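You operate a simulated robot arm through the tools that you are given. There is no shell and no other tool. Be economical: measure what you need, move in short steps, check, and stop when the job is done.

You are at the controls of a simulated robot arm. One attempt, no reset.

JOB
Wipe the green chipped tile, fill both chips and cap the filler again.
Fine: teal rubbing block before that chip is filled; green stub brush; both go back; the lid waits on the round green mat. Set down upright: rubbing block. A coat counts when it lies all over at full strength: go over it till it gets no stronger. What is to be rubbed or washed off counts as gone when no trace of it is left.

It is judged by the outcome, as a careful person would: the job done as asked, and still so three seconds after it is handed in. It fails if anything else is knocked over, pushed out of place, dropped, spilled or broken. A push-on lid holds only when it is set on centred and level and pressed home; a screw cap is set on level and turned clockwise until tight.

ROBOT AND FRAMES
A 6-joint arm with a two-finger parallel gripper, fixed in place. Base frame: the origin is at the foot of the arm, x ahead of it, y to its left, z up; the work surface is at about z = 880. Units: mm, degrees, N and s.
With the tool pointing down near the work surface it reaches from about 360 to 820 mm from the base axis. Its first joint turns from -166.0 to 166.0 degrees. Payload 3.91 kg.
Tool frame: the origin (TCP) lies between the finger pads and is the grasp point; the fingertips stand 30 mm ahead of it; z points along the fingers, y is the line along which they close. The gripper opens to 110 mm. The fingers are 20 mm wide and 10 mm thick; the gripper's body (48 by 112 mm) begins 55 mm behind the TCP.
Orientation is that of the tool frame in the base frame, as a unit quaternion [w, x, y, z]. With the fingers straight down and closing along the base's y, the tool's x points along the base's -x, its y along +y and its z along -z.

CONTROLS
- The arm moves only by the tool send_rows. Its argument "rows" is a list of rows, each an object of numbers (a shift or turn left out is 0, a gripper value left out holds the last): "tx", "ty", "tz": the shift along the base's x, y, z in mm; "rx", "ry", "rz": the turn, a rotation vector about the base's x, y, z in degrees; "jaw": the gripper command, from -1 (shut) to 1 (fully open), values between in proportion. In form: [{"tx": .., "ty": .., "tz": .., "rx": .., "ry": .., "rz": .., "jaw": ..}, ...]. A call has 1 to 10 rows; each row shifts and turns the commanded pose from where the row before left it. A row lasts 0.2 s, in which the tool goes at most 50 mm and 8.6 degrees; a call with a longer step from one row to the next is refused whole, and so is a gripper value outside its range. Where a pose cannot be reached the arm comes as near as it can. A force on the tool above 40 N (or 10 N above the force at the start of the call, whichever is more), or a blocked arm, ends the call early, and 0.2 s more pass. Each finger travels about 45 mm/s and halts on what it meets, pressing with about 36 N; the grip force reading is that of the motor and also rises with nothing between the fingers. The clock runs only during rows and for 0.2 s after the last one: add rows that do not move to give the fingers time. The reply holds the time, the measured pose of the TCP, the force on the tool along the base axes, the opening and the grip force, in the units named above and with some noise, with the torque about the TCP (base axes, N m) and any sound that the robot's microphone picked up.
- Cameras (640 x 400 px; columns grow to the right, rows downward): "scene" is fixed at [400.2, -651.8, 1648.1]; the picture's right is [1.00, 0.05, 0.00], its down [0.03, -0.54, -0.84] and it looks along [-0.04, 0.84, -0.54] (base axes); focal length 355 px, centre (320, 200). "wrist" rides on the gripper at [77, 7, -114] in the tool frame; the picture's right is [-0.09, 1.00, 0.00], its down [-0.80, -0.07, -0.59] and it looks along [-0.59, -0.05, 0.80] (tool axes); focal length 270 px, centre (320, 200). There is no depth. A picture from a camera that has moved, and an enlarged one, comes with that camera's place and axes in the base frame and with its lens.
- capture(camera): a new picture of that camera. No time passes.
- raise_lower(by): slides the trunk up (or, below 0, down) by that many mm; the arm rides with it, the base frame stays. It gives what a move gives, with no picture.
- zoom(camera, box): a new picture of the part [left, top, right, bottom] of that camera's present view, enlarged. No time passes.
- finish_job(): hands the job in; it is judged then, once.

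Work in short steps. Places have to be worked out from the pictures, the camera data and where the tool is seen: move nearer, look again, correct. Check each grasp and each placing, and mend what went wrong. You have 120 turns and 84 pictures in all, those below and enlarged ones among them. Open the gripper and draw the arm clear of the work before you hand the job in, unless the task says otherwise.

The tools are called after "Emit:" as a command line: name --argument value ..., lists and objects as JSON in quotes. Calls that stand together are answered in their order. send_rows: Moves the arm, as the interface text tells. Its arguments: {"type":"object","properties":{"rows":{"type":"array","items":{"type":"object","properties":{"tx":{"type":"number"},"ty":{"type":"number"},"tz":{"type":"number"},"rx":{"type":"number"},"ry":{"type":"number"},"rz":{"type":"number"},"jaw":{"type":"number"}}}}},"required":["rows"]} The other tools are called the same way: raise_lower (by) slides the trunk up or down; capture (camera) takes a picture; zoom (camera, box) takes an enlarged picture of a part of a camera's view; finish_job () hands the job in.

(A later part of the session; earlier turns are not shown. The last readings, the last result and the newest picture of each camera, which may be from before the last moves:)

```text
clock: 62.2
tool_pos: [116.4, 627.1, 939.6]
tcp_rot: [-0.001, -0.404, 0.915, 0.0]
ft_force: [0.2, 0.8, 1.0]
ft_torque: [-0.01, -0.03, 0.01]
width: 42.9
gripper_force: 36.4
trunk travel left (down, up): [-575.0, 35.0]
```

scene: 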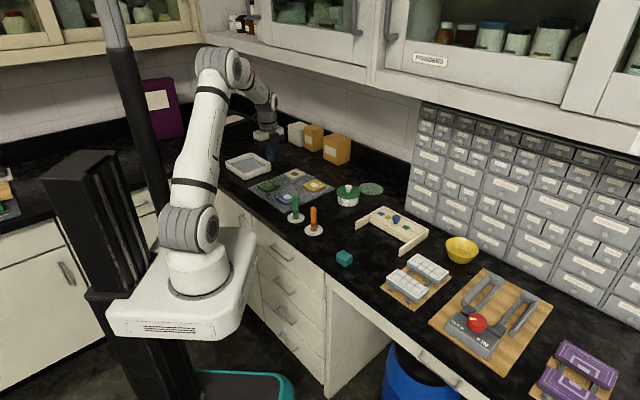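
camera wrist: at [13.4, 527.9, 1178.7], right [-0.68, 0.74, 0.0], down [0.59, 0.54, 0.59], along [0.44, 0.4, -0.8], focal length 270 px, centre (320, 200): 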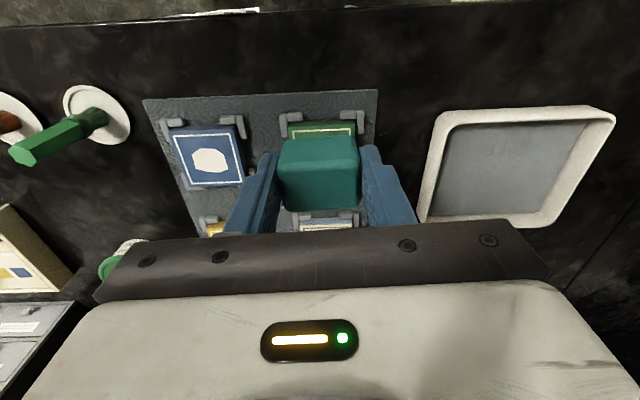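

Emit:
send_rows --rows '[{"tx": 6.4, "ty": 6.4, "tz": -1.3}, {"tx": 6.4, "ty": 6.4}, {"tx": -6.4, "ty": -6.4}, {"tx": -6.4, "ty": -6.4}, {"tx": -6.4, "ty": -6.4}, {"tx": -6.4, "ty": -6.4}, {"tx": 4.6, "ty": -4.6}, {"tx": 4.6, "ty": -4.6}, {"tx": 6.4, "ty": 6.4}, {"tx": 6.4, "ty": 6.4}]'

Emit:
send_rows --rows '[{"tx": 6.4, "ty": 6.4}, {"tx": 6.4, "ty": 6.4}, {"tx": -9.2, "ty": 9.2}, {"tx": -9.2, "ty": 9.2}, {"tx": -6.4, "ty": -6.4}, {"tx": -6.4, "ty": -6.4}, {"tx": -6.4, "ty": -6.4}, {"tx": -6.4, "ty": -6.4}, {"tx": 9.2, "ty": -9.2}, {}]'

Emit:
send_rows --rows '[{"tx": 9.2, "ty": -9.2}, {"tx": -9.2, "ty": 9.2}, {"tx": -9.2, "ty": 9.2}, {"tx": 8.5, "ty": 8.5}, {"tx": 9.2, "ty": -9.2}, {"tx": 9.2, "ty": -9.2}, {"tx": 8.5, "ty": 8.5}, {"tx": -9.2, "ty": 9.2}, {"tx": -9.2, "ty": 9.2}, {"tx": 8.5, "ty": 8.5}]'

Emit:
send_rows --rows '[{"tx": 9.2, "ty": -9.2}, {"tx": 9.2, "ty": -9.2}, {"tx": -6.4, "ty": -6.4}, {"tx": -6.4, "ty": -6.4}, {"tx": -9.2, "ty": 9.2}, {"tz": 5}, {"tz": 20}, {"tz": 30}, {"tz": 40}, {"tz": 30}]'

Emit:
zoom --camera "wrist" --box '[260, 35, 380, 145]'

Emit:
zoom --camera "scene" --box '[240, 165, 310, 200]'

```text
clock: 64.4
tool_pos: [125.3, 618.5, 939.2]
tcp_rot: [0.0, -0.404, 0.915, 0.0]
ft_force: [-3.3, -3.9, 6.0]
ft_torque: [-0.11, 0.09, 0.0]
width: 43.3
gripper_force: 36.1
trunk travel left (down, up): [-575.0, 35.0]
```

```text
clock: 66.6
tool_pos: [103.2, 616.0, 939.7]
tcp_rot: [0.0, -0.404, 0.915, 0.0]
ft_force: [-2.5, 0.7, 5.5]
ft_torque: [0.04, 0.09, 0.01]
width: 43.2
gripper_force: 36.2
trunk travel left (down, up): [-575.0, 35.0]
```

```text
clock: 68.8
tool_pos: [117.4, 647.8, 940.0]
tcp_rot: [-0.001, -0.403, 0.915, 0.001]
ft_force: [-10.2, -6.4, 15.1]
ft_torque: [-0.33, 0.32, -0.01]
width: 43.0
gripper_force: 36.0
trunk travel left (down, up): [-575.0, 35.0]
```

```text
clock: 71.0
tool_pos: [115.7, 628.4, 1063.0]
tcp_rot: [-0.001, -0.403, 0.915, 0.0]
ft_force: [-0.1, -0.3, -0.4]
ft_torque: [0.02, -0.01, 0.02]
width: 43.2
gripper_force: 36.4
trunk travel left (down, up): [-575.0, 35.0]
```

```text
3.64 times, centred on (320, 90) of wrist
camera zoom: at [57.4, 577.1, 1178.9], right [-0.68, 0.74, 0.0], down [0.59, 0.54, 0.59], along [0.44, 0.4, -0.81], focal length 983 px, centre (320, 600)
```

zoom: 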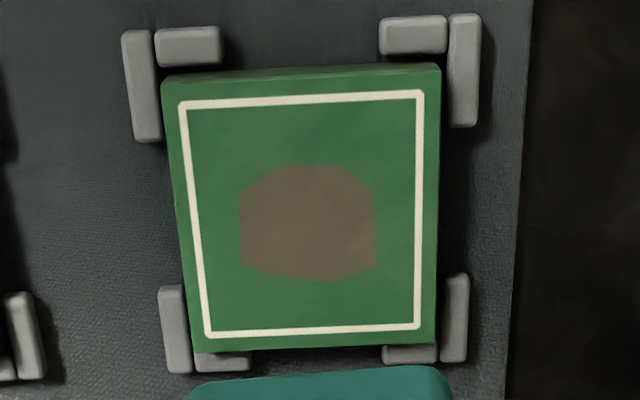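

```text
9.14 times, centred on (275, 182) of scene
camera zoom: at [400.2, -651.8, 1648.1], right [1.0, 0.05, 0.0], down [0.03, -0.54, -0.84], along [-0.04, 0.84, -0.54], focal length 3246 px, centre (731, 360)
```

zoom: 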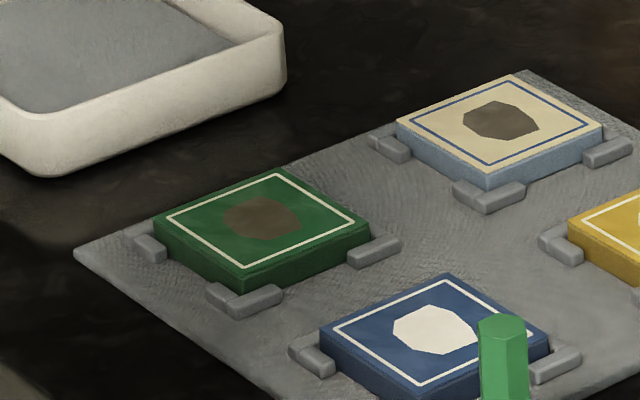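

Emit:
zoom --camera "scene" --box '[256, 176, 306, 200]'

Emit:
zoom --camera "wrist" --box '[290, 55, 350, 100]'

```text
12.80 times, centred on (281, 188) of scene
camera zoom: at [400.2, -651.8, 1648.1], right [1.0, 0.05, 0.0], down [0.03, -0.54, -0.84], along [-0.04, 0.84, -0.54], focal length 4544 px, centre (819, 354)
```

zoom: 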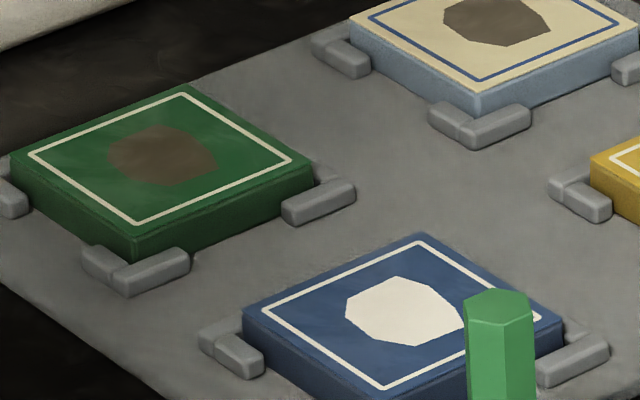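

```text
8.89 times, centred on (320, 78) of wrist
camera zoom: at [57.4, 577.1, 1178.9], right [-0.68, 0.74, 0.0], down [0.59, 0.54, 0.59], along [0.44, 0.4, -0.81], focal length 2402 px, centre (320, 1289)
```

zoom: 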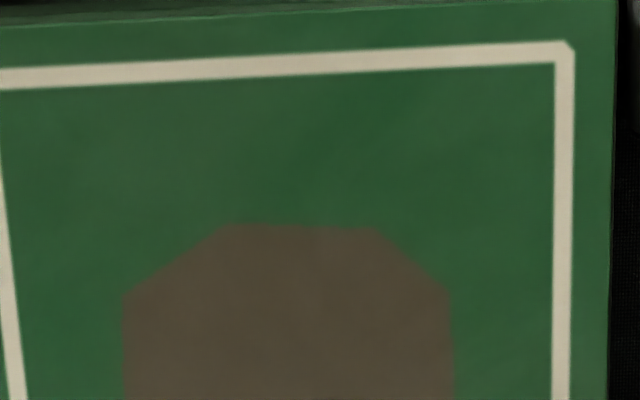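

There is still a faint warm cast over the green tile; one more round with a bit more pressure.

Emit:
send_rows --rows '[{"tx": 1, "ty": -2, "tz": -40}, {"tz": -40}, {"tz": -34}, {"tz": -6}, {"tz": -3}, {"tz": -1.5}, {}]'

Emit:
send_rows --rows '[{"tx": 6.4, "ty": 6.4, "tz": -1.4}, {"tx": 6.4, "ty": 6.4}, {"tx": -6.4, "ty": -6.4}, {"tx": -6.4, "ty": -6.4}, {"tx": -6.4, "ty": -6.4}, {"tx": -6.4, "ty": -6.4}, {"tx": 4.6, "ty": -4.6}, {"tx": 4.6, "ty": -4.6}, {"tx": 6.4, "ty": 6.4}, {"tx": 6.4, "ty": 6.4}]'

Emit:
send_rows --rows '[{"tx": 6.4, "ty": 6.4}, {"tx": 6.4, "ty": 6.4}, {"tx": -9.2, "ty": 9.2}, {"tx": -9.2, "ty": 9.2}, {"tx": -6.4, "ty": -6.4}, {"tx": -6.4, "ty": -6.4}, {"tx": -6.4, "ty": -6.4}, {"tx": -6.4, "ty": -6.4}, {"tx": 9.2, "ty": -9.2}, {}]'

Emit:
send_rows --rows '[{"tx": 9.2, "ty": -9.2}, {"tx": -9.2, "ty": 9.2}, {"tx": -9.2, "ty": 9.2}, {"tx": 8.5, "ty": 8.5}, {"tx": 9.2, "ty": -9.2}, {"tx": 9.2, "ty": -9.2}, {"tx": 8.5, "ty": 8.5}, {"tx": -9.2, "ty": 9.2}, {"tx": -9.2, "ty": 9.2}, {"tx": 8.5, "ty": 8.5}]'

Emit:
send_rows --rows '[{"tx": 9.2, "ty": -9.2}, {"tx": 9.2, "ty": -9.2}, {"tx": -6.4, "ty": -6.4}, {"tx": -6.4, "ty": -6.4}, {"tx": -9.2, "ty": 9.2}, {"tz": 5}, {"tz": 20}, {"tz": 30}, {"tz": 40}, {"tz": 30}]'

Emit:
zoom --camera "wrist" --box '[260, 35, 380, 145]'

Emit:
zoom --camera "scene" --box '[256, 176, 306, 200]'

```text
clock: 72.6
tool_pos: [116.0, 626.0, 940.0]
tcp_rot: [0.0, -0.403, 0.915, 0.0]
ft_force: [-2.5, -0.2, 3.3]
ft_torque: [-0.03, 0.07, -0.01]
width: 43.1
gripper_force: 36.1
trunk travel left (down, up): [-575.0, 35.0]
```

```text
clock: 74.8
tool_pos: [124.2, 613.3, 939.0]
tcp_rot: [0.0, -0.403, 0.915, -0.001]
ft_force: [-8.8, -14.6, 19.1]
ft_torque: [-0.39, 0.33, 0.05]
width: 42.9
gripper_force: 36.5
trunk travel left (down, up): [-575.0, 35.0]
```

```text
clock: 77.0
tool_pos: [102.5, 611.4, 938.6]
tcp_rot: [-0.001, -0.404, 0.915, 0.0]
ft_force: [-10.5, 2.9, 15.3]
ft_torque: [0.21, 0.35, 0.06]
width: 43.1
gripper_force: 36.2
trunk travel left (down, up): [-575.0, 35.0]
```

```text
clock: 79.2
tool_pos: [119.4, 646.2, 940.3]
tcp_rot: [-0.001, -0.404, 0.915, 0.001]
ft_force: [-8.6, -4.3, 11.3]
ft_torque: [-0.16, 0.28, -0.04]
width: 43.2
gripper_force: 36.6
trunk travel left (down, up): [-575.0, 35.0]
```

```text
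clock: 81.4
tool_pos: [118.5, 625.1, 1064.5]
tcp_rot: [0.0, -0.403, 0.915, 0.0]
ft_force: [0.0, -0.2, -0.3]
ft_torque: [0.0, 0.0, 0.01]
width: 43.2
gripper_force: 35.9
trunk travel left (down, up): [-575.0, 35.0]
```

```text
3.64 times, centred on (320, 90) of wrist
camera zoom: at [60.4, 573.8, 1179.2], right [-0.68, 0.74, 0.0], down [0.59, 0.54, 0.59], along [0.44, 0.4, -0.8], focal length 983 px, centre (320, 600)
```

zoom: 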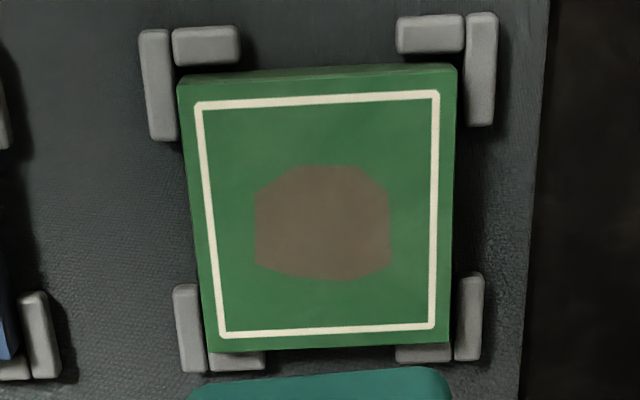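

```text
12.80 times, centred on (281, 188) of scene
camera zoom: at [400.2, -651.8, 1648.1], right [1.0, 0.05, 0.0], down [0.03, -0.54, -0.84], along [-0.04, 0.84, -0.54], focal length 4544 px, centre (819, 354)
```

zoom: 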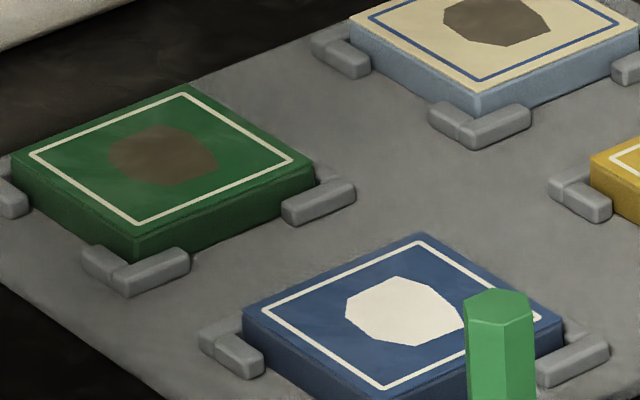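

No further change: the tile is clean and the chip itself is that colour. Now take the block back to its original spot.

Emit:
send_rows --rows '[{"tx": 25.6, "ty": -31.4}, {"tx": 25.6, "ty": -31.4}, {"tx": 25.6, "ty": -31.4}, {"tx": 25.6, "ty": -31.4}, {"tx": 25.6, "ty": -31.4}, {"tx": 25.6, "ty": -31.4}, {"tx": 25.6, "ty": -31.4}, {"tx": 25.6, "ty": -31.4}, {"tx": 25.6, "ty": -31.4}, {"tx": 25.6, "ty": -31.4}]'

Emit:
send_rows --rows '[{"tx": 25.6, "ty": -31.4}, {"tx": 25.6, "ty": -31.4}, {"tx": 25.6, "ty": -31.4}, {"tz": -40}, {"tz": -40}, {"tz": -40}, {"tz": -18}, {"tz": -4}, {}]'

```text
clock: 83.6
tool_pos: [374.4, 309.8, 1063.1]
tcp_rot: [-0.001, -0.403, 0.915, 0.0]
ft_force: [0.4, 0.3, -0.1]
ft_torque: [-0.02, 0.02, 0.03]
width: 43.2
gripper_force: 35.8
trunk travel left (down, up): [-575.0, 35.0]
```

```text
clock: 85.6
tool_pos: [451.0, 216.9, 920.2]
tcp_rot: [-0.001, -0.404, 0.915, -0.001]
ft_force: [0.4, -0.4, -0.1]
ft_torque: [0.02, 0.0, 0.05]
width: 43.4
gripper_force: 35.5
trunk travel left (down, up): [-575.0, 35.0]
```

Emit:
send_rows --rows '[{"tz": -0.7}, {"tz": -0.7}, {"tz": -0.5}, {}]'

Emit:
zoom --camera "scene" --box '[322, 230, 382, 270]'

```text
clock: 86.6
tool_pos: [449.7, 216.7, 919.6]
tcp_rot: [0.0, -0.404, 0.915, 0.0]
ft_force: [-0.8, 0.2, 0.3]
ft_torque: [0.0, 0.02, 0.03]
width: 43.2
gripper_force: 35.9
trunk travel left (down, up): [-575.0, 35.0]
```

```text
10.00 times, centred on (352, 250) of scene
camera zoom: at [400.2, -651.8, 1648.1], right [1.0, 0.05, 0.0], down [0.03, -0.54, -0.84], along [-0.04, 0.84, -0.54], focal length 3550 px, centre (0, -300)
```

zoom: 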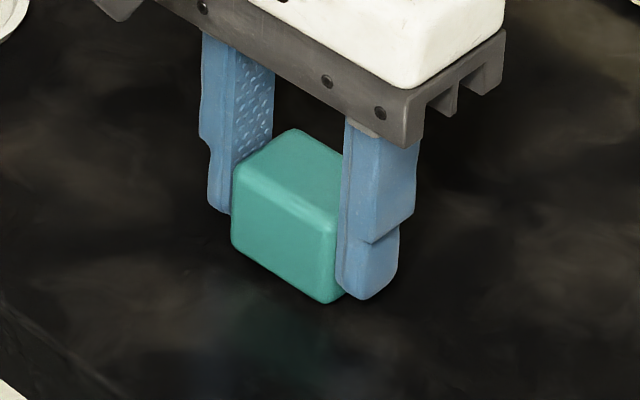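

Emit:
send_rows --rows '[{"tx": 1.5, "tz": -1}, {"tz": -1}, {"tz": -1}, {"tz": -0.5}, {}]'

Emit:
zoom --camera "scene" --box '[322, 230, 382, 270]'

```text
clock: 87.8
tool_pos: [451.3, 217.6, 917.9]
tcp_rot: [0.001, -0.404, 0.915, 0.0]
ft_force: [0.5, -0.4, 16.1]
ft_torque: [0.03, 0.01, 0.02]
width: 43.2
gripper_force: 36.1
trunk travel left (down, up): [-575.0, 35.0]
```

```text
10.00 times, centred on (352, 250) of scene
camera zoom: at [400.2, -651.8, 1648.1], right [1.0, 0.05, 0.0], down [0.03, -0.54, -0.84], along [-0.04, 0.84, -0.54], focal length 3550 px, centre (0, -300)
```

zoom: 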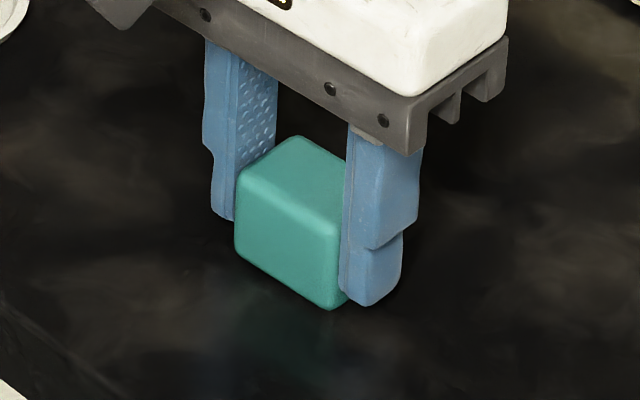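

On the table, about 5 mm too far in +y. Nudge it back slightly and set down.

Emit:
send_rows --rows '[{"tz": 3}, {"tx": 1.8, "ty": -4.8}, {"tz": -1}, {"tz": -1}, {"tz": -0.3}, {}]'

```text
clock: 89.2
tool_pos: [452.8, 213.0, 917.1]
tcp_rot: [0.0, -0.403, 0.915, -0.001]
ft_force: [2.6, -2.1, 7.8]
ft_torque: [-0.04, -0.11, -0.02]
width: 43.3
gripper_force: 35.8
trunk travel left (down, up): [-575.0, 35.0]
```

Resting at 8 N. Release and rise straight up.

Emit:
send_rows --rows '[{"tz": 0.5, "jaw": -0.2}, {}, {"jaw": 0.3}, {}, {"tz": 10}, {"tz": 25}, {"tz": 40}, {"tz": 40}, {"tz": 30}, {}]'

Emit:
zoom --camera "scene" --box '[322, 230, 382, 270]'

```text
clock: 91.4
tool_pos: [453.6, 215.1, 1063.4]
tcp_rot: [-0.001, -0.404, 0.915, 0.0]
ft_force: [0.0, 0.0, 0.6]
ft_torque: [0.0, -0.04, -0.01]
width: 71.6
gripper_force: 0.0
trunk travel left (down, up): [-575.0, 35.0]
```

```text
10.00 times, centred on (352, 250) of scene
camera zoom: at [400.2, -651.8, 1648.1], right [1.0, 0.05, 0.0], down [0.03, -0.54, -0.84], along [-0.04, 0.84, -0.54], focal length 3550 px, centre (0, -300)
```

zoom: 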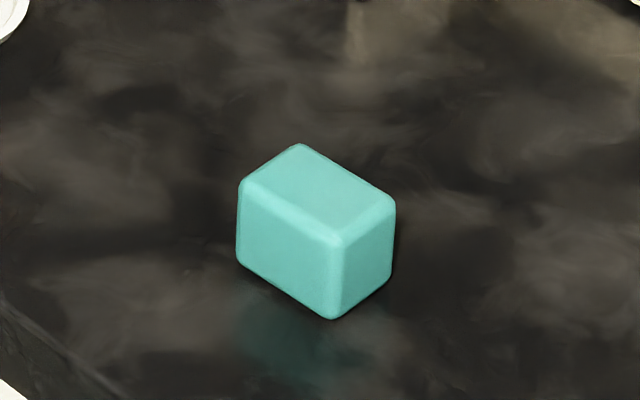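

Block is back, upright. Next the filler lid: move above the pot and look.

Emit:
send_rows --rows '[{"ty": 45, "tz": 10}, {"ty": 45, "tz": 10}, {"ty": 45}, {"ty": 45}, {"ty": 45}, {"ty": 40}, {"ty": 20}, {}]'

Emit:
capture --camera "wrist"

```text
clock: 93.2
tool_pos: [451.9, 497.9, 1081.1]
tcp_rot: [0.0, -0.403, 0.915, 0.0]
ft_force: [0.0, 0.1, 0.0]
ft_torque: [0.02, -0.03, 0.03]
width: 71.6
gripper_force: 0.1
trunk travel left (down, up): [-575.0, 35.0]
```

```text
39 pictures are left
camera wrist: at [394.1, 445.8, 1196.1], right [-0.68, 0.74, 0.0], down [0.59, 0.54, 0.59], along [0.44, 0.4, -0.81], focal length 270 px, centre (320, 200)
```

wrist: 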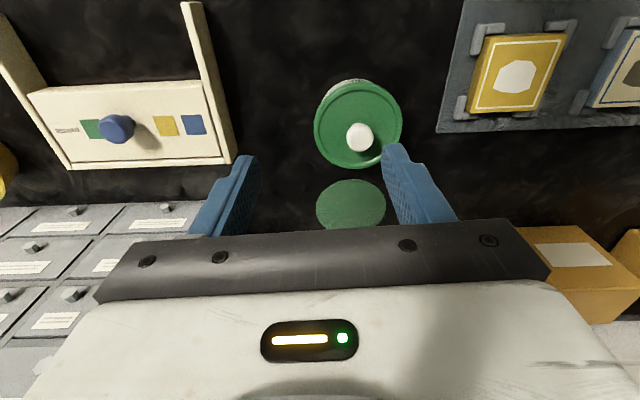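

Lid knob ≈ (445, 545), top ≈ 947; mat ≈ (540, 640). Move over the knob and look closer.

Emit:
send_rows --rows '[{"tx": -3.5, "ty": 23, "tz": -25}, {"tx": -4, "ty": 23.5, "tz": -35}, {}]'

Emit:
capture --camera "wrist"

Emit:
zoom --camera "scene" --box '[315, 160, 395, 215]'

```text
clock: 94.0
tool_pos: [445.7, 545.4, 1023.6]
tcp_rot: [0.0, -0.404, 0.915, 0.001]
ft_force: [-0.8, 0.2, 0.0]
ft_torque: [0.02, -0.01, 0.0]
width: 71.4
gripper_force: 0.0
trunk travel left (down, up): [-575.0, 35.0]
```

```text
38 pictures are left
camera wrist: at [388.7, 492.9, 1137.0], right [-0.68, 0.74, 0.0], down [0.59, 0.54, 0.59], along [0.44, 0.4, -0.8], focal length 270 px, centre (320, 200)
```

wrist: 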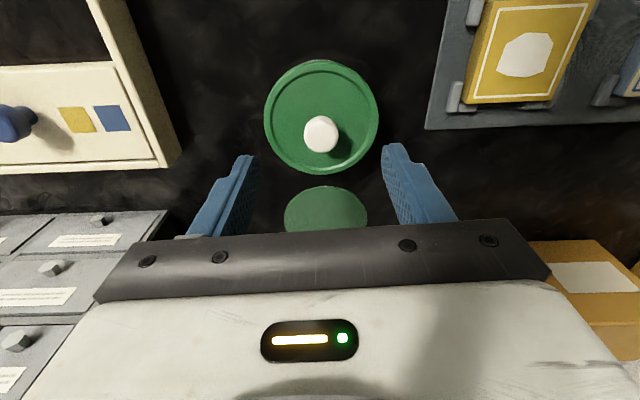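

```text
7.27 times, centred on (355, 188) of scene
camera zoom: at [400.2, -651.8, 1648.1], right [1.0, 0.05, 0.0], down [0.03, -0.54, -0.84], along [-0.04, 0.84, -0.54], focal length 2582 px, centre (66, 291)
```

zoom: 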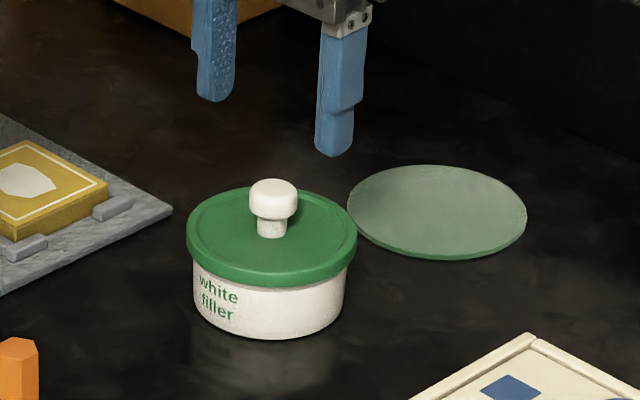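

Knob centred within ~1 mm. Descend so the pads span the knob head (TCP z≈959) and close.

Emit:
send_rows --rows '[{"tx": 0.8, "ty": 0.6, "tz": -20, "jaw": 0}, {"tz": -20}, {"tz": -20}, {"tz": -4}, {}, {"jaw": -0.3}, {"jaw": -1}, {}, {}]'

Emit:
zoom --camera "scene" --box '[315, 160, 395, 215]'

```text
clock: 96.0
tool_pos: [445.2, 545.1, 957.8]
tcp_rot: [-0.001, -0.404, 0.915, 0.0]
ft_force: [-0.8, 0.4, 0.0]
ft_torque: [0.04, -0.01, 0.06]
width: 23.0
gripper_force: 36.4
trunk travel left (down, up): [-575.0, 35.0]
```

```text
7.27 times, centred on (355, 188) of scene
camera zoom: at [400.2, -651.8, 1648.1], right [1.0, 0.05, 0.0], down [0.03, -0.54, -0.84], along [-0.04, 0.84, -0.54], focal length 2582 px, centre (66, 291)
```

zoom: 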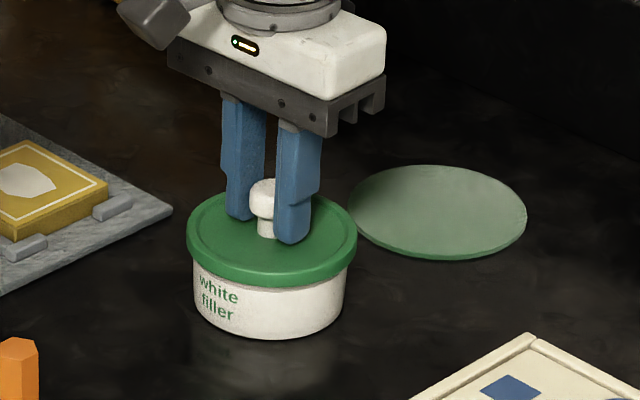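

Knob gripped (23 mm). Pull up gently and watch the force.

Emit:
send_rows --rows '[{"tz": 1}, {"tz": 1.5}, {"tz": 2}, {"tz": 3}, {"tz": 4}, {}]'

Emit:
zoom --camera "scene" --box '[315, 160, 395, 215]'

```text
clock: 97.4
tool_pos: [446.4, 545.2, 969.4]
tcp_rot: [-0.001, -0.404, 0.915, 0.0]
ft_force: [-0.7, -0.7, 0.0]
ft_torque: [-0.04, -0.02, -0.01]
width: 23.0
gripper_force: 36.0
trunk travel left (down, up): [-575.0, 35.0]
heard: snap
```

```text
7.27 times, centred on (355, 188) of scene
camera zoom: at [400.2, -651.8, 1648.1], right [1.0, 0.05, 0.0], down [0.03, -0.54, -0.84], along [-0.04, 0.84, -0.54], focal length 2582 px, centre (66, 291)
```

zoom: 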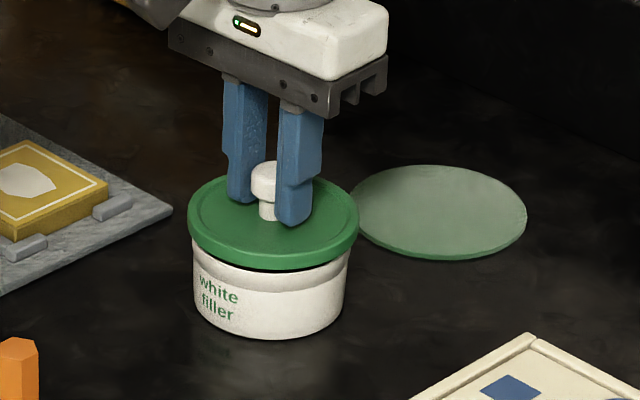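

Snapped off. Lift and carry to the mat.

Emit:
send_rows --rows '[{"tz": 10}, {"tz": 20}, {"tx": 12, "ty": 12}, {"tx": 20, "ty": 20}, {"tx": 20, "ty": 20}, {"tx": 20, "ty": 20}, {"tx": 14, "ty": 14}, {"tx": 8, "ty": 9}, {}]'

Emit:
capture --camera "wrist"

Emit:
zoom --camera "scene" --box '[315, 150, 405, 210]'

```text
clock: 99.4
tool_pos: [522.6, 616.8, 999.0]
tcp_rot: [0.0, -0.404, 0.915, 0.001]
ft_force: [-1.0, -0.4, 0.4]
ft_torque: [-0.02, -0.01, -0.03]
width: 22.9
gripper_force: 36.1
out of reach, approached as far as the arm can: row 7, 8
trunk travel left (down, up): [-575.0, 35.0]
```

```text
34 pictures are left
camera wrist: at [464.5, 565.0, 1114.2], right [-0.68, 0.74, 0.0], down [0.59, 0.54, 0.59], along [0.44, 0.4, -0.81], focal length 270 px, centre (320, 200)
```

wrist: 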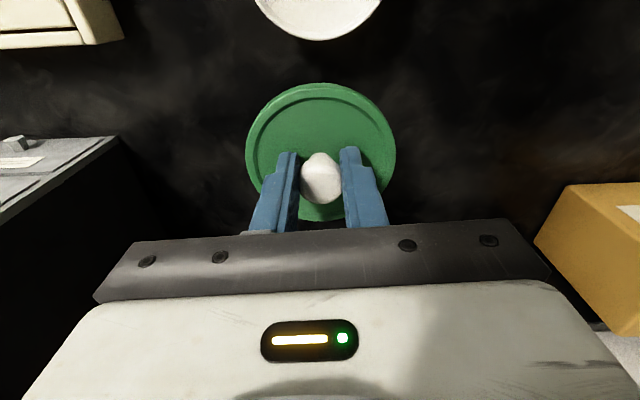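

```text
6.67 times, centred on (360, 180) of scene
camera zoom: at [400.2, -651.8, 1648.1], right [1.0, 0.05, 0.0], down [0.03, -0.54, -0.84], along [-0.04, 0.84, -0.54], focal length 2367 px, centre (53, 333)
```

zoom: 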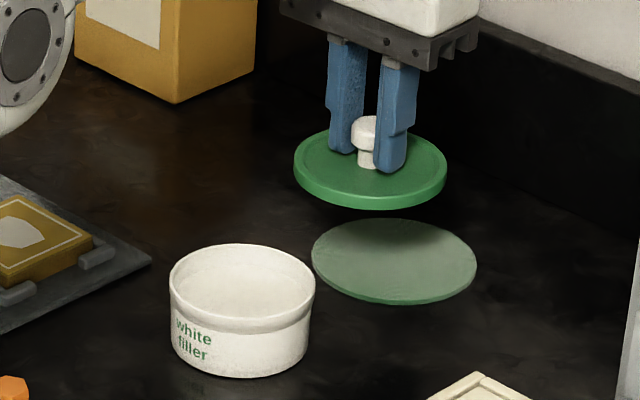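

Reach stops about 25 mm short at this height. The shoulder sits lower than the wrist, so raising the trunk and lowering the tool should extend the reach.

Emit:
raise_lower --by 35

Emit:
send_rows --rows '[{"tz": -30}, {"tz": -30}, {"tz": -15}, {"tx": 8, "ty": 10}, {"tx": 8, "ty": 10}, {}]'

```text
clock: 100.2
tool_pos: [522.1, 616.8, 1033.4]
tcp_rot: [0.0, -0.403, 0.915, 0.0]
ft_force: [-0.5, 0.7, -0.5]
ft_torque: [0.01, 0.0, -0.01]
width: 23.0
gripper_force: 36.4
trunk travel left (down, up): [-610.0, 0.0]
```

```text
clock: 101.6
tool_pos: [525.1, 617.2, 958.1]
tcp_rot: [0.0, -0.404, 0.915, 0.0]
ft_force: [-0.1, -0.7, -0.2]
ft_torque: [0.01, -0.02, -0.01]
width: 24.0
gripper_force: 36.0
out of reach, approached as far as the arm can: row 4, 5
trunk travel left (down, up): [-610.0, 0.0]
```

Trunk height makes no difference; the arm is at its outer limit for tool-down. Tilting the tool about its closing axis extends reach, and the lid can pivot flat about the pads as it meets the mat. Tilt ~8.5° and move outward.

Emit:
send_rows --rows '[{"rx": 3.15, "ry": -2.85}, {"rx": 3.15, "ry": -2.85}, {"tx": 7, "ty": 10}, {"tx": 7, "ty": 11}, {}]'

Emit:
zoom --camera "scene" --box '[325, 150, 405, 205]'

```text
clock: 102.8
tool_pos: [538.0, 639.7, 959.2]
tcp_rot: [0.066, -0.402, 0.913, 0.031]
ft_force: [0.2, 0.0, -0.6]
ft_torque: [-0.01, 0.02, -0.01]
width: 23.6
gripper_force: 37.0
trunk travel left (down, up): [-610.0, 0.0]
```

```text
7.27 times, centred on (365, 178) of scene
camera zoom: at [400.2, -651.8, 1648.1], right [1.0, 0.05, 0.0], down [0.03, -0.54, -0.84], along [-0.04, 0.84, -0.54], focal length 2582 px, centre (-7, 364)
```

zoom: 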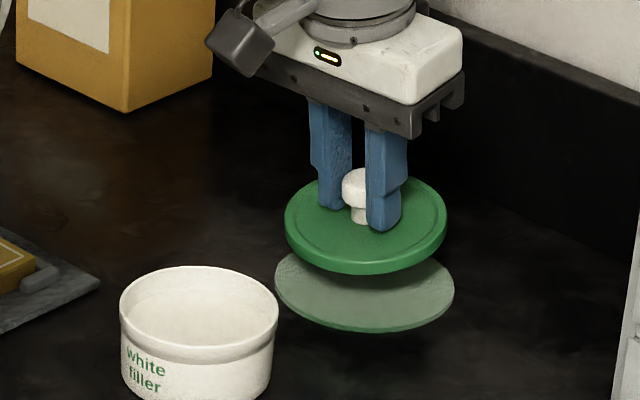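

Reachable, and the lid lines up with the mat. Lower to contact.

Emit:
send_rows --rows '[{"ty": -1, "tz": -10}, {"tz": -7}, {"tz": -2}, {"tz": -2}, {"tz": -2}, {}]'

```text
clock: 104.2
tool_pos: [538.7, 638.1, 933.8]
tcp_rot: [0.067, -0.402, 0.913, 0.03]
ft_force: [-0.1, -0.1, -1.1]
ft_torque: [-0.01, -0.03, 0.0]
width: 23.6
gripper_force: 36.1
trunk travel left (down, up): [-610.0, 0.0]
```

Emit:
send_rows --rows '[{"tz": -1.5}, {"tz": -1.5}, {"tz": -1.5}, {"tz": -1.5}, {"tz": -1.5}, {}]'

Emit:
zoom --camera "scene" --box '[325, 150, 405, 205]'

```text
clock: 105.6
tool_pos: [538.0, 637.9, 929.9]
tcp_rot: [0.068, -0.402, 0.913, 0.03]
ft_force: [-0.5, 0.7, 13.1]
ft_torque: [-0.26, 0.33, -0.06]
width: 23.7
gripper_force: 36.1
trunk travel left (down, up): [-610.0, 0.0]
```

```text
7.27 times, centred on (365, 178) of scene
camera zoom: at [400.2, -651.8, 1648.1], right [1.0, 0.05, 0.0], down [0.03, -0.54, -0.84], along [-0.04, 0.84, -0.54], focal length 2582 px, centre (-7, 364)
```

zoom: 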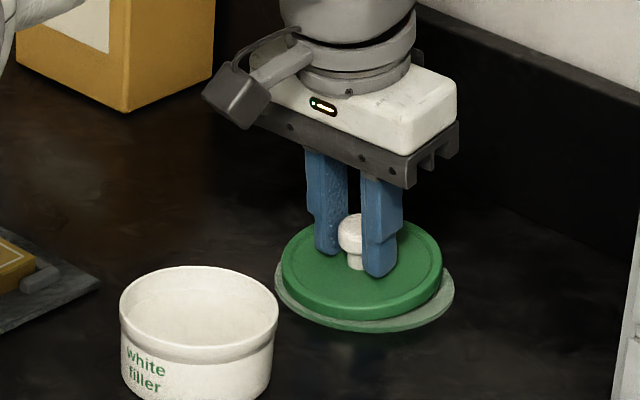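

Inner edge is touching; press a bit more so the lid pivots flat.

Emit:
send_rows --rows '[{"tz": -1.5}, {"tz": -1.5}, {}]'

```text
clock: 106.4
tool_pos: [538.6, 637.8, 929.8]
tcp_rot: [0.07, -0.402, 0.912, 0.032]
ft_force: [5.7, 8.1, 23.5]
ft_torque: [-0.29, 0.29, -0.04]
width: 23.7
gripper_force: 36.0
trunk travel left (down, up): [-610.0, 0.0]
```

It resists; the remaining tilt is small. Unload to light contact and open slowly so it settles.

Emit:
send_rows --rows '[{"tz": 3}, {"tz": 1}, {"jaw": -0.55}, {"jaw": -0.4}, {"jaw": 0}, {}, {}]'

Emit:
zoom --camera "scene" --box '[325, 150, 405, 205]'

```text
clock: 108.0
tool_pos: [538.2, 638.1, 929.1]
tcp_rot: [0.067, -0.402, 0.913, 0.029]
ft_force: [-0.1, 0.9, 0.2]
ft_torque: [0.01, 0.0, 0.02]
width: 55.0
gripper_force: 0.0
trunk travel left (down, up): [-610.0, 0.0]
```

```text
7.27 times, centred on (365, 178) of scene
camera zoom: at [400.2, -651.8, 1648.1], right [1.0, 0.05, 0.0], down [0.03, -0.54, -0.84], along [-0.04, 0.84, -0.54], focal length 2582 px, centre (-7, 364)
```

zoom: 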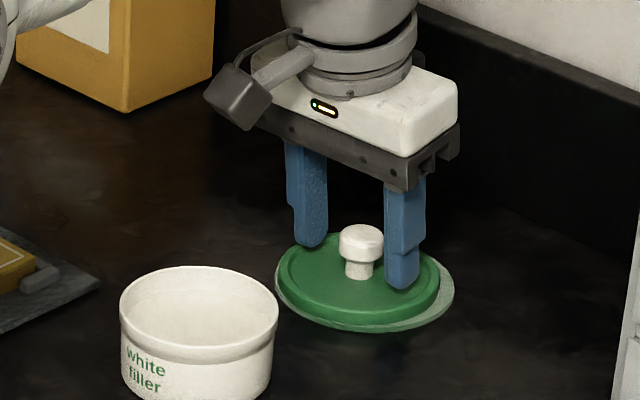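

Lid rests flat on the mat. Now rise, straighten the tool and go to the green brush.

Emit:
send_rows --rows '[{"tx": -0.9, "ty": -1, "tz": 10}, {"tz": 25}, {"tz": 40}, {"tz": 45}, {"tz": 35, "tx": -14, "ty": -14}, {"tx": -28, "ty": -22, "rx": -3.15, "ry": 2.85}, {"tx": -28, "ty": -22, "rx": -3.15, "ry": 2.85}, {"tx": -35, "ty": -28}, {"tx": -35, "ty": -28}, {"tx": -35, "ty": -28}]'

Emit:
send_rows --rows '[{"tx": -35, "ty": -28}, {"tx": -35, "ty": -28}, {"tx": -35, "ty": -28}, {"ty": -10}, {}]'

Emit:
capture --camera "wrist"

```text
clock: 110.2
tool_pos: [361.2, 494.7, 1082.3]
tcp_rot: [0.0, -0.403, 0.915, 0.0]
ft_force: [-0.7, 0.0, 0.1]
ft_torque: [0.0, -0.02, -0.02]
width: 55.0
gripper_force: 0.1
trunk travel left (down, up): [-610.0, 0.0]
```

```text
clock: 111.4
tool_pos: [255.2, 400.8, 1082.2]
tcp_rot: [-0.001, -0.404, 0.915, 0.0]
ft_force: [-0.8, -0.4, -0.5]
ft_torque: [0.01, 0.02, 0.01]
width: 55.2
gripper_force: 0.1
trunk travel left (down, up): [-610.0, 0.0]
```

```text
29 pictures are left
camera wrist: at [197.5, 349.2, 1197.4], right [-0.68, 0.74, 0.0], down [0.59, 0.54, 0.59], along [0.44, 0.4, -0.8], focal length 270 px, centre (320, 200)
```

wrist: 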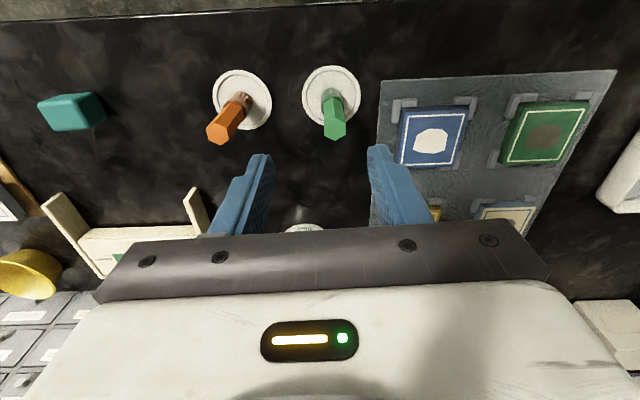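

Green brush ≈ (255, 418). Move over it and zoom for the handle's orientation.

Emit:
send_rows --rows '[{"ty": 17, "tz": -25}, {"tz": -22}, {}]'

Emit:
zoom --camera "wrist" --box '[240, 60, 400, 200]'

Emit:
zoom --camera "scene" --box '[275, 180, 325, 230]'

```text
clock: 112.2
tool_pos: [256.1, 418.0, 1037.0]
tcp_rot: [-0.001, -0.403, 0.915, -0.001]
ft_force: [0.2, 0.1, -1.0]
ft_torque: [-0.01, 0.01, -0.01]
width: 55.1
gripper_force: 0.1
trunk travel left (down, up): [-610.0, 0.0]
```

```text
2.86 times, centred on (320, 130) of wrist
camera zoom: at [198.5, 366.4, 1152.0], right [-0.68, 0.74, 0.0], down [0.59, 0.54, 0.59], along [0.44, 0.4, -0.8], focal length 772 px, centre (320, 400)
```

zoom: 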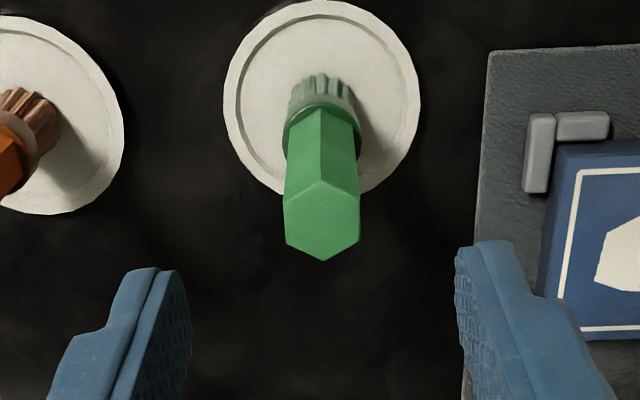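

```text
8.00 times, centred on (300, 205) of scene
camera zoom: at [400.2, -651.8, 1648.1], right [1.0, 0.05, 0.0], down [0.03, -0.54, -0.84], along [-0.04, 0.84, -0.54], focal length 2840 px, centre (480, 160)
```

zoom: 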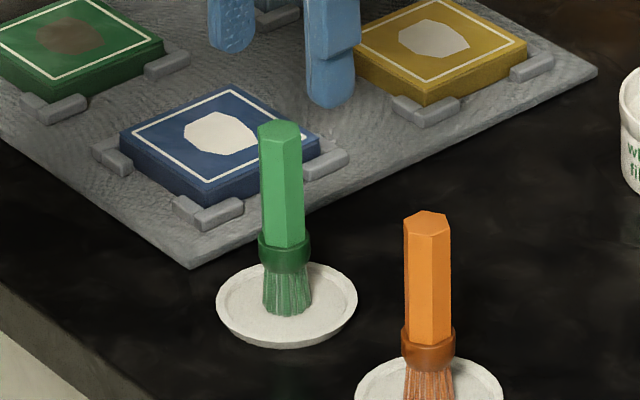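

Handle flats face the fingers and the brush is centred at ≈ (254.5, 417.5). Descend to z≈954 and grip.

Emit:
send_rows --rows '[{"tx": -1.3, "ty": -0.5, "tz": -25}, {"tz": -25}, {"tz": -25}, {"tz": -8}, {}, {"jaw": -0.4}, {"jaw": -1}, {}, {}]'

Emit:
send_rows --rows '[{"tz": 2}, {"tz": 4}, {"tz": 8}, {"tz": 15}, {"tz": 20}, {"tz": 20}, {}]'

Emit:
zoom --camera "scene" --box '[260, 150, 340, 230]'

```text
clock: 114.2
tool_pos: [255.6, 417.4, 953.1]
tcp_rot: [-0.001, -0.404, 0.915, 0.0]
ft_force: [-0.3, -0.5, 0.8]
ft_torque: [0.03, 0.04, 0.03]
width: 23.1
gripper_force: 35.6
trunk travel left (down, up): [-610.0, 0.0]
```

```text
clock: 115.8
tool_pos: [254.8, 417.2, 1022.6]
tcp_rot: [-0.001, -0.404, 0.915, 0.0]
ft_force: [0.1, 0.9, 0.1]
ft_torque: [0.0, 0.01, 0.0]
width: 22.9
gripper_force: 36.0
trunk travel left (down, up): [-610.0, 0.0]
```

```text
5.00 times, centred on (300, 190) of scene
camera zoom: at [400.2, -651.8, 1648.1], right [1.0, 0.05, 0.0], down [0.03, -0.54, -0.84], along [-0.04, 0.84, -0.54], focal length 1775 px, centre (420, 250)
```

zoom: 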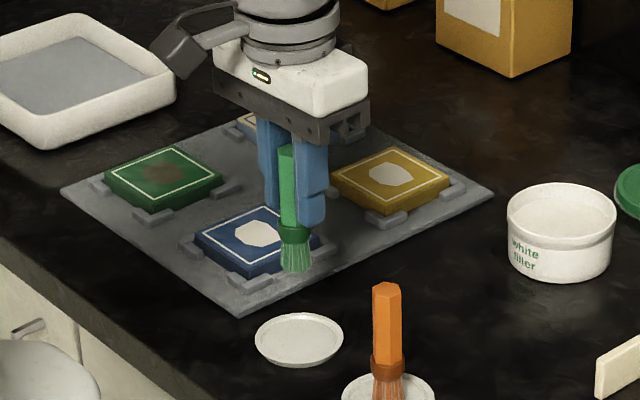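

Brush held. Carry it over the pot and check the filler level.

Emit:
send_rows --rows '[{"tx": 32, "ty": 21.3}, {"tx": 32, "ty": 21.3}, {"tx": 32, "ty": 21.3}, {"tx": 32, "ty": 21.3}, {"tx": 32, "ty": 21.3}, {"tx": 31, "ty": 21.3}, {}]'

Emit:
capture --camera "wrist"

Emit:
zoom --camera "scene" --box '[315, 160, 395, 215]'

```text
clock: 117.4
tool_pos: [445.9, 543.9, 1022.7]
tcp_rot: [0.0, -0.404, 0.915, 0.0]
ft_force: [0.6, 0.0, -0.4]
ft_torque: [-0.02, -0.02, 0.02]
width: 22.7
gripper_force: 36.2
trunk travel left (down, up): [-610.0, 0.0]
```

```text
25 pictures are left
camera wrist: at [387.9, 493.3, 1138.1], right [-0.68, 0.74, 0.0], down [0.59, 0.54, 0.59], along [0.44, 0.4, -0.81], focal length 270 px, centre (320, 200)
```

wrist: 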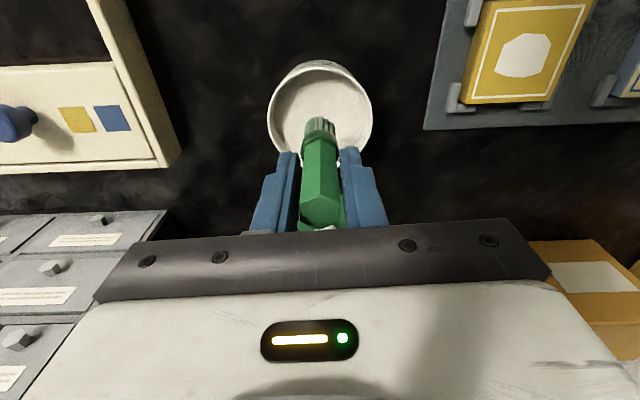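

```text
7.27 times, centred on (355, 188) of scene
camera zoom: at [400.2, -651.8, 1648.1], right [1.0, 0.05, 0.0], down [0.03, -0.54, -0.84], along [-0.04, 0.84, -0.54], focal length 2582 px, centre (66, 291)
```

zoom: 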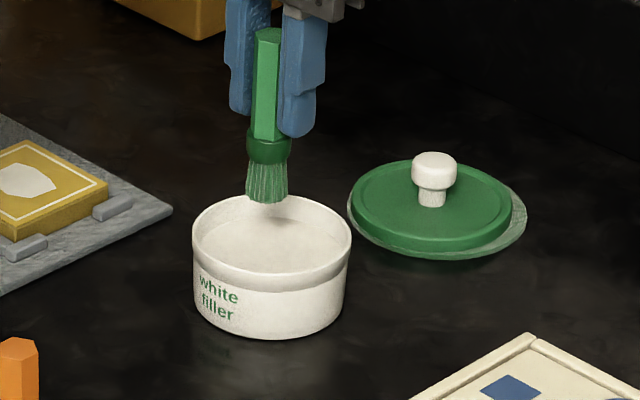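

Filler surface looks ~12 mm below the rim. Dip so the bristles go ~8–10 mm in, swirl slightly and lift.

Emit:
send_rows --rows '[{"ty": 1, "tz": -20}, {"tz": -20}, {"tz": -15}, {"tx": 4}, {"tx": -8}, {"tx": 4, "ty": 3}, {"ty": -3}, {"tz": 20}, {"tz": 30}, {}]'

Emit:
zoom --camera "scene" --box '[325, 150, 385, 210]'

```text
clock: 119.6
tool_pos: [448.3, 545.9, 1018.2]
tcp_rot: [-0.002, -0.404, 0.915, 0.0]
ft_force: [0.4, -1.1, -0.5]
ft_torque: [-0.02, 0.01, -0.02]
width: 22.5
gripper_force: 35.8
trunk travel left (down, up): [-610.0, 0.0]
```

```text
6.67 times, centred on (355, 180) of scene
camera zoom: at [400.2, -651.8, 1648.1], right [1.0, 0.05, 0.0], down [0.03, -0.54, -0.84], along [-0.04, 0.84, -0.54], focal length 2367 px, centre (87, 333)
```

zoom: 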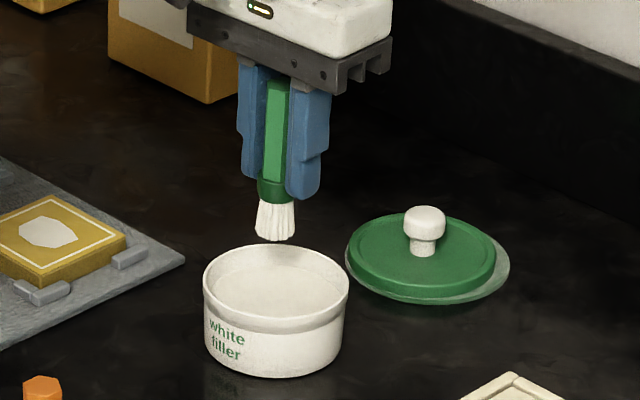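

Brush loaded. Carry it over to the beige tile and look for exact alignment.

Emit:
send_rows --rows '[{"tx": -33, "ty": 26}, {"tx": -33, "ty": 26}, {"tx": -33, "ty": 26}, {"tx": -33, "ty": 26}, {"tx": -33, "ty": 26}, {"tx": -33, "ty": 26}, {"tx": -33, "ty": 26}, {}]'

Emit:
capture --camera "wrist"

```text
clock: 121.4
tool_pos: [215.2, 726.2, 1018.9]
tcp_rot: [0.0, -0.402, 0.916, 0.0]
ft_force: [-0.6, -0.4, -0.5]
ft_torque: [0.05, 0.02, 0.01]
width: 22.6
gripper_force: 36.2
trunk travel left (down, up): [-610.0, 0.0]
```

```text
22 pictures are left
camera wrist: at [156.8, 675.1, 1133.7], right [-0.68, 0.74, 0.0], down [0.59, 0.54, 0.59], along [0.44, 0.4, -0.81], focal length 270 px, centre (320, 200)
```

wrist: 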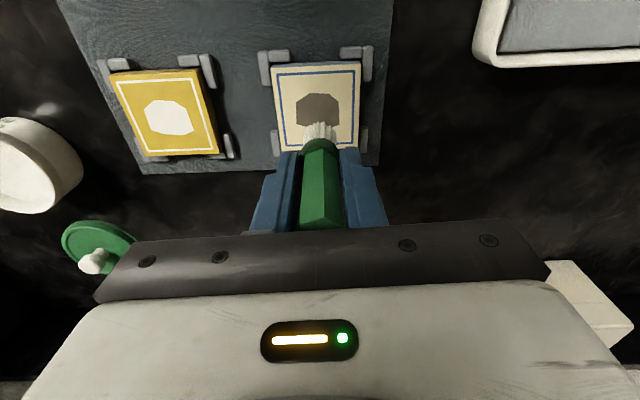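

Chip centre ≈ (214, 725.5). Lower to contact.

Emit:
send_rows --rows '[{"tx": -1.2, "ty": -0.7, "tz": -20}, {"tz": -20}, {"tz": -5}, {"tz": -2}, {"tz": -2}, {"tz": -1}, {}]'

Emit:
zoom --camera "scene" --box '[265, 150, 325, 190]'

```text
clock: 123.0
tool_pos: [214.7, 727.1, 966.6]
tcp_rot: [0.0, -0.404, 0.915, 0.0]
ft_force: [-1.0, -0.3, -1.5]
ft_torque: [0.01, 0.01, 0.0]
width: 22.5
gripper_force: 35.7
trunk travel left (down, up): [-610.0, 0.0]
```

```text
10.00 times, centred on (295, 170) of scene
camera zoom: at [400.2, -651.8, 1648.1], right [1.0, 0.05, 0.0], down [0.03, -0.54, -0.84], along [-0.04, 0.84, -0.54], focal length 3550 px, centre (570, 500)
```

zoom: 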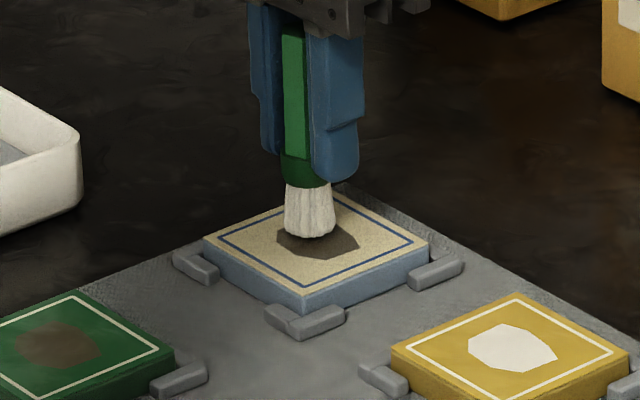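

Bristles are about at the surface with no force yet. Lower slightly more.

Emit:
send_rows --rows '[{"tz": -1}, {"tz": -1}, {"tz": -1}, {}]'

```text
clock: 124.0
tool_pos: [214.7, 727.9, 963.7]
tcp_rot: [-0.001, -0.403, 0.915, -0.001]
ft_force: [-0.2, -0.6, -0.7]
ft_torque: [0.02, -0.03, 0.0]
width: 22.5
gripper_force: 36.8
trunk travel left (down, up): [-610.0, 0.0]
```

Emit:
send_rows --rows '[{"tx": 2.5, "ty": -3}, {"tx": 5, "ty": -4.5}, {"tx": 4, "ty": -3.6}, {"tx": -9, "ty": 8.1}, {"tx": -9, "ty": 8.1}, {"tx": 9, "ty": -8.1}, {}]'

Emit:
zoom --camera "scene" --box '[265, 150, 325, 190]'

```text
clock: 125.6
tool_pos: [217.1, 725.7, 962.9]
tcp_rot: [0.0, -0.404, 0.915, -0.001]
ft_force: [0.8, 1.0, -1.2]
ft_torque: [-0.04, 0.0, -0.02]
width: 22.8
gripper_force: 36.1
trunk travel left (down, up): [-610.0, 0.0]
```

```text
10.00 times, centred on (295, 170) of scene
camera zoom: at [400.2, -651.8, 1648.1], right [1.0, 0.05, 0.0], down [0.03, -0.54, -0.84], along [-0.04, 0.84, -0.54], focal length 3550 px, centre (570, 500)
```

zoom: 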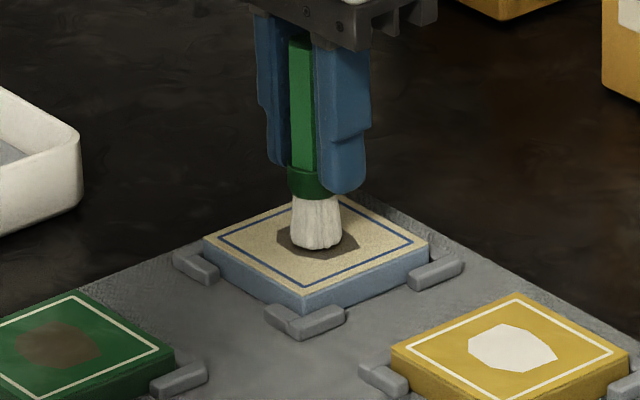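

Unclear whether it painted; lift to look.

Emit:
send_rows --rows '[{"tz": 20}, {"tz": 35}, {}]'

Emit:
zoom --camera "scene" --box '[265, 150, 325, 190]'

```text
clock: 126.4
tool_pos: [217.0, 725.0, 1019.2]
tcp_rot: [-0.002, -0.404, 0.915, 0.0]
ft_force: [1.2, 0.5, -0.4]
ft_torque: [-0.01, 0.02, 0.02]
width: 22.7
gripper_force: 36.2
trunk travel left (down, up): [-610.0, 0.0]
```

```text
10.00 times, centred on (295, 170) of scene
camera zoom: at [400.2, -651.8, 1648.1], right [1.0, 0.05, 0.0], down [0.03, -0.54, -0.84], along [-0.04, 0.84, -0.54], focal length 3550 px, centre (570, 500)
```

zoom: 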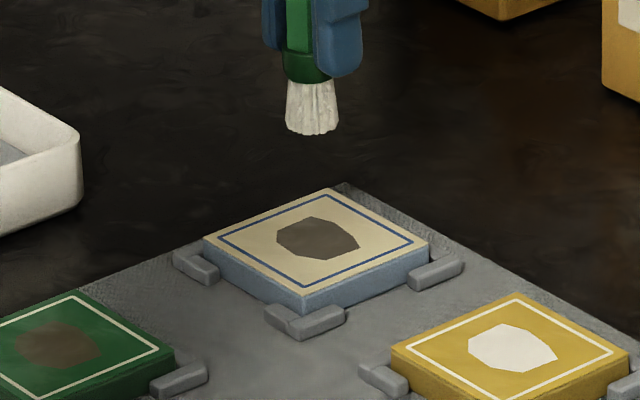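

No paint yet. Go down again and continue lower in small steps, watching force.

Emit:
send_rows --rows '[{"tx": -2, "ty": 0, "tz": -30}, {"tz": -25}, {"tz": -1.5}, {"tz": -1.5}, {"tz": -1.5}, {}]'

```text
clock: 127.8
tool_pos: [215.1, 725.5, 960.8]
tcp_rot: [0.0, -0.404, 0.915, 0.002]
ft_force: [0.2, 3.3, 11.7]
ft_torque: [0.25, -0.1, -0.01]
width: 22.5
gripper_force: 36.6
trunk travel left (down, up): [-610.0, 0.0]
```

Contact at ≈961. Start brushing the chip with a light raster.

Emit:
send_rows --rows '[{"tx": 8.9, "ty": -8.1, "tz": 0.6}, {"tx": -8.9, "ty": 8.1}, {"tx": -8.9, "ty": 8.1}, {"tx": 4.9, "ty": 2.4}, {"tx": 7.4, "ty": -6.7}, {"tx": 7.4, "ty": -6.7}, {"tx": 1.9, "ty": 5.0}, {"tx": -6.7, "ty": 6.1}, {"tx": -6.7, "ty": 6.1}, {"tx": 0, "ty": -13.5}]'

Emit:
send_rows --rows '[{"tx": 5.5, "ty": -8.8}, {"tx": -7.4, "ty": 6.7}, {"tx": -7.4, "ty": 6.7}, {"tx": -1.9, "ty": -5}, {"tx": 6.7, "ty": -6.1}, {"tx": 6.7, "ty": -6.1}, {"tz": 15}, {"tz": 30}, {}]'

Emit:
zoom --camera "scene" --box '[265, 150, 325, 190]'

```text
clock: 130.0
tool_pos: [212.3, 725.6, 962.0]
tcp_rot: [-0.001, -0.403, 0.915, 0.001]
ft_force: [-1.2, 0.7, 14.4]
ft_torque: [0.09, 0.02, 0.01]
width: 22.2
gripper_force: 36.3
trunk travel left (down, up): [-610.0, 0.0]
```

```text
clock: 132.0
tool_pos: [216.5, 712.7, 1004.6]
tcp_rot: [-0.001, -0.403, 0.915, -0.001]
ft_force: [0.1, 0.6, -0.3]
ft_torque: [-0.05, 0.02, 0.01]
width: 22.5
gripper_force: 36.1
trunk travel left (down, up): [-610.0, 0.0]
```

```text
10.00 times, centred on (295, 170) of scene
camera zoom: at [400.2, -651.8, 1648.1], right [1.0, 0.05, 0.0], down [0.03, -0.54, -0.84], along [-0.04, 0.84, -0.54], focal length 3550 px, centre (570, 500)
```

zoom: 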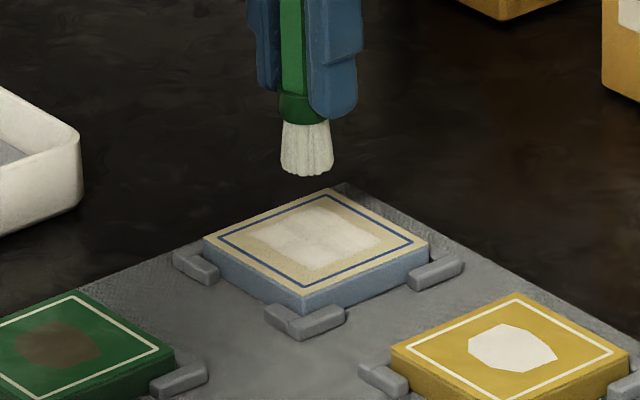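

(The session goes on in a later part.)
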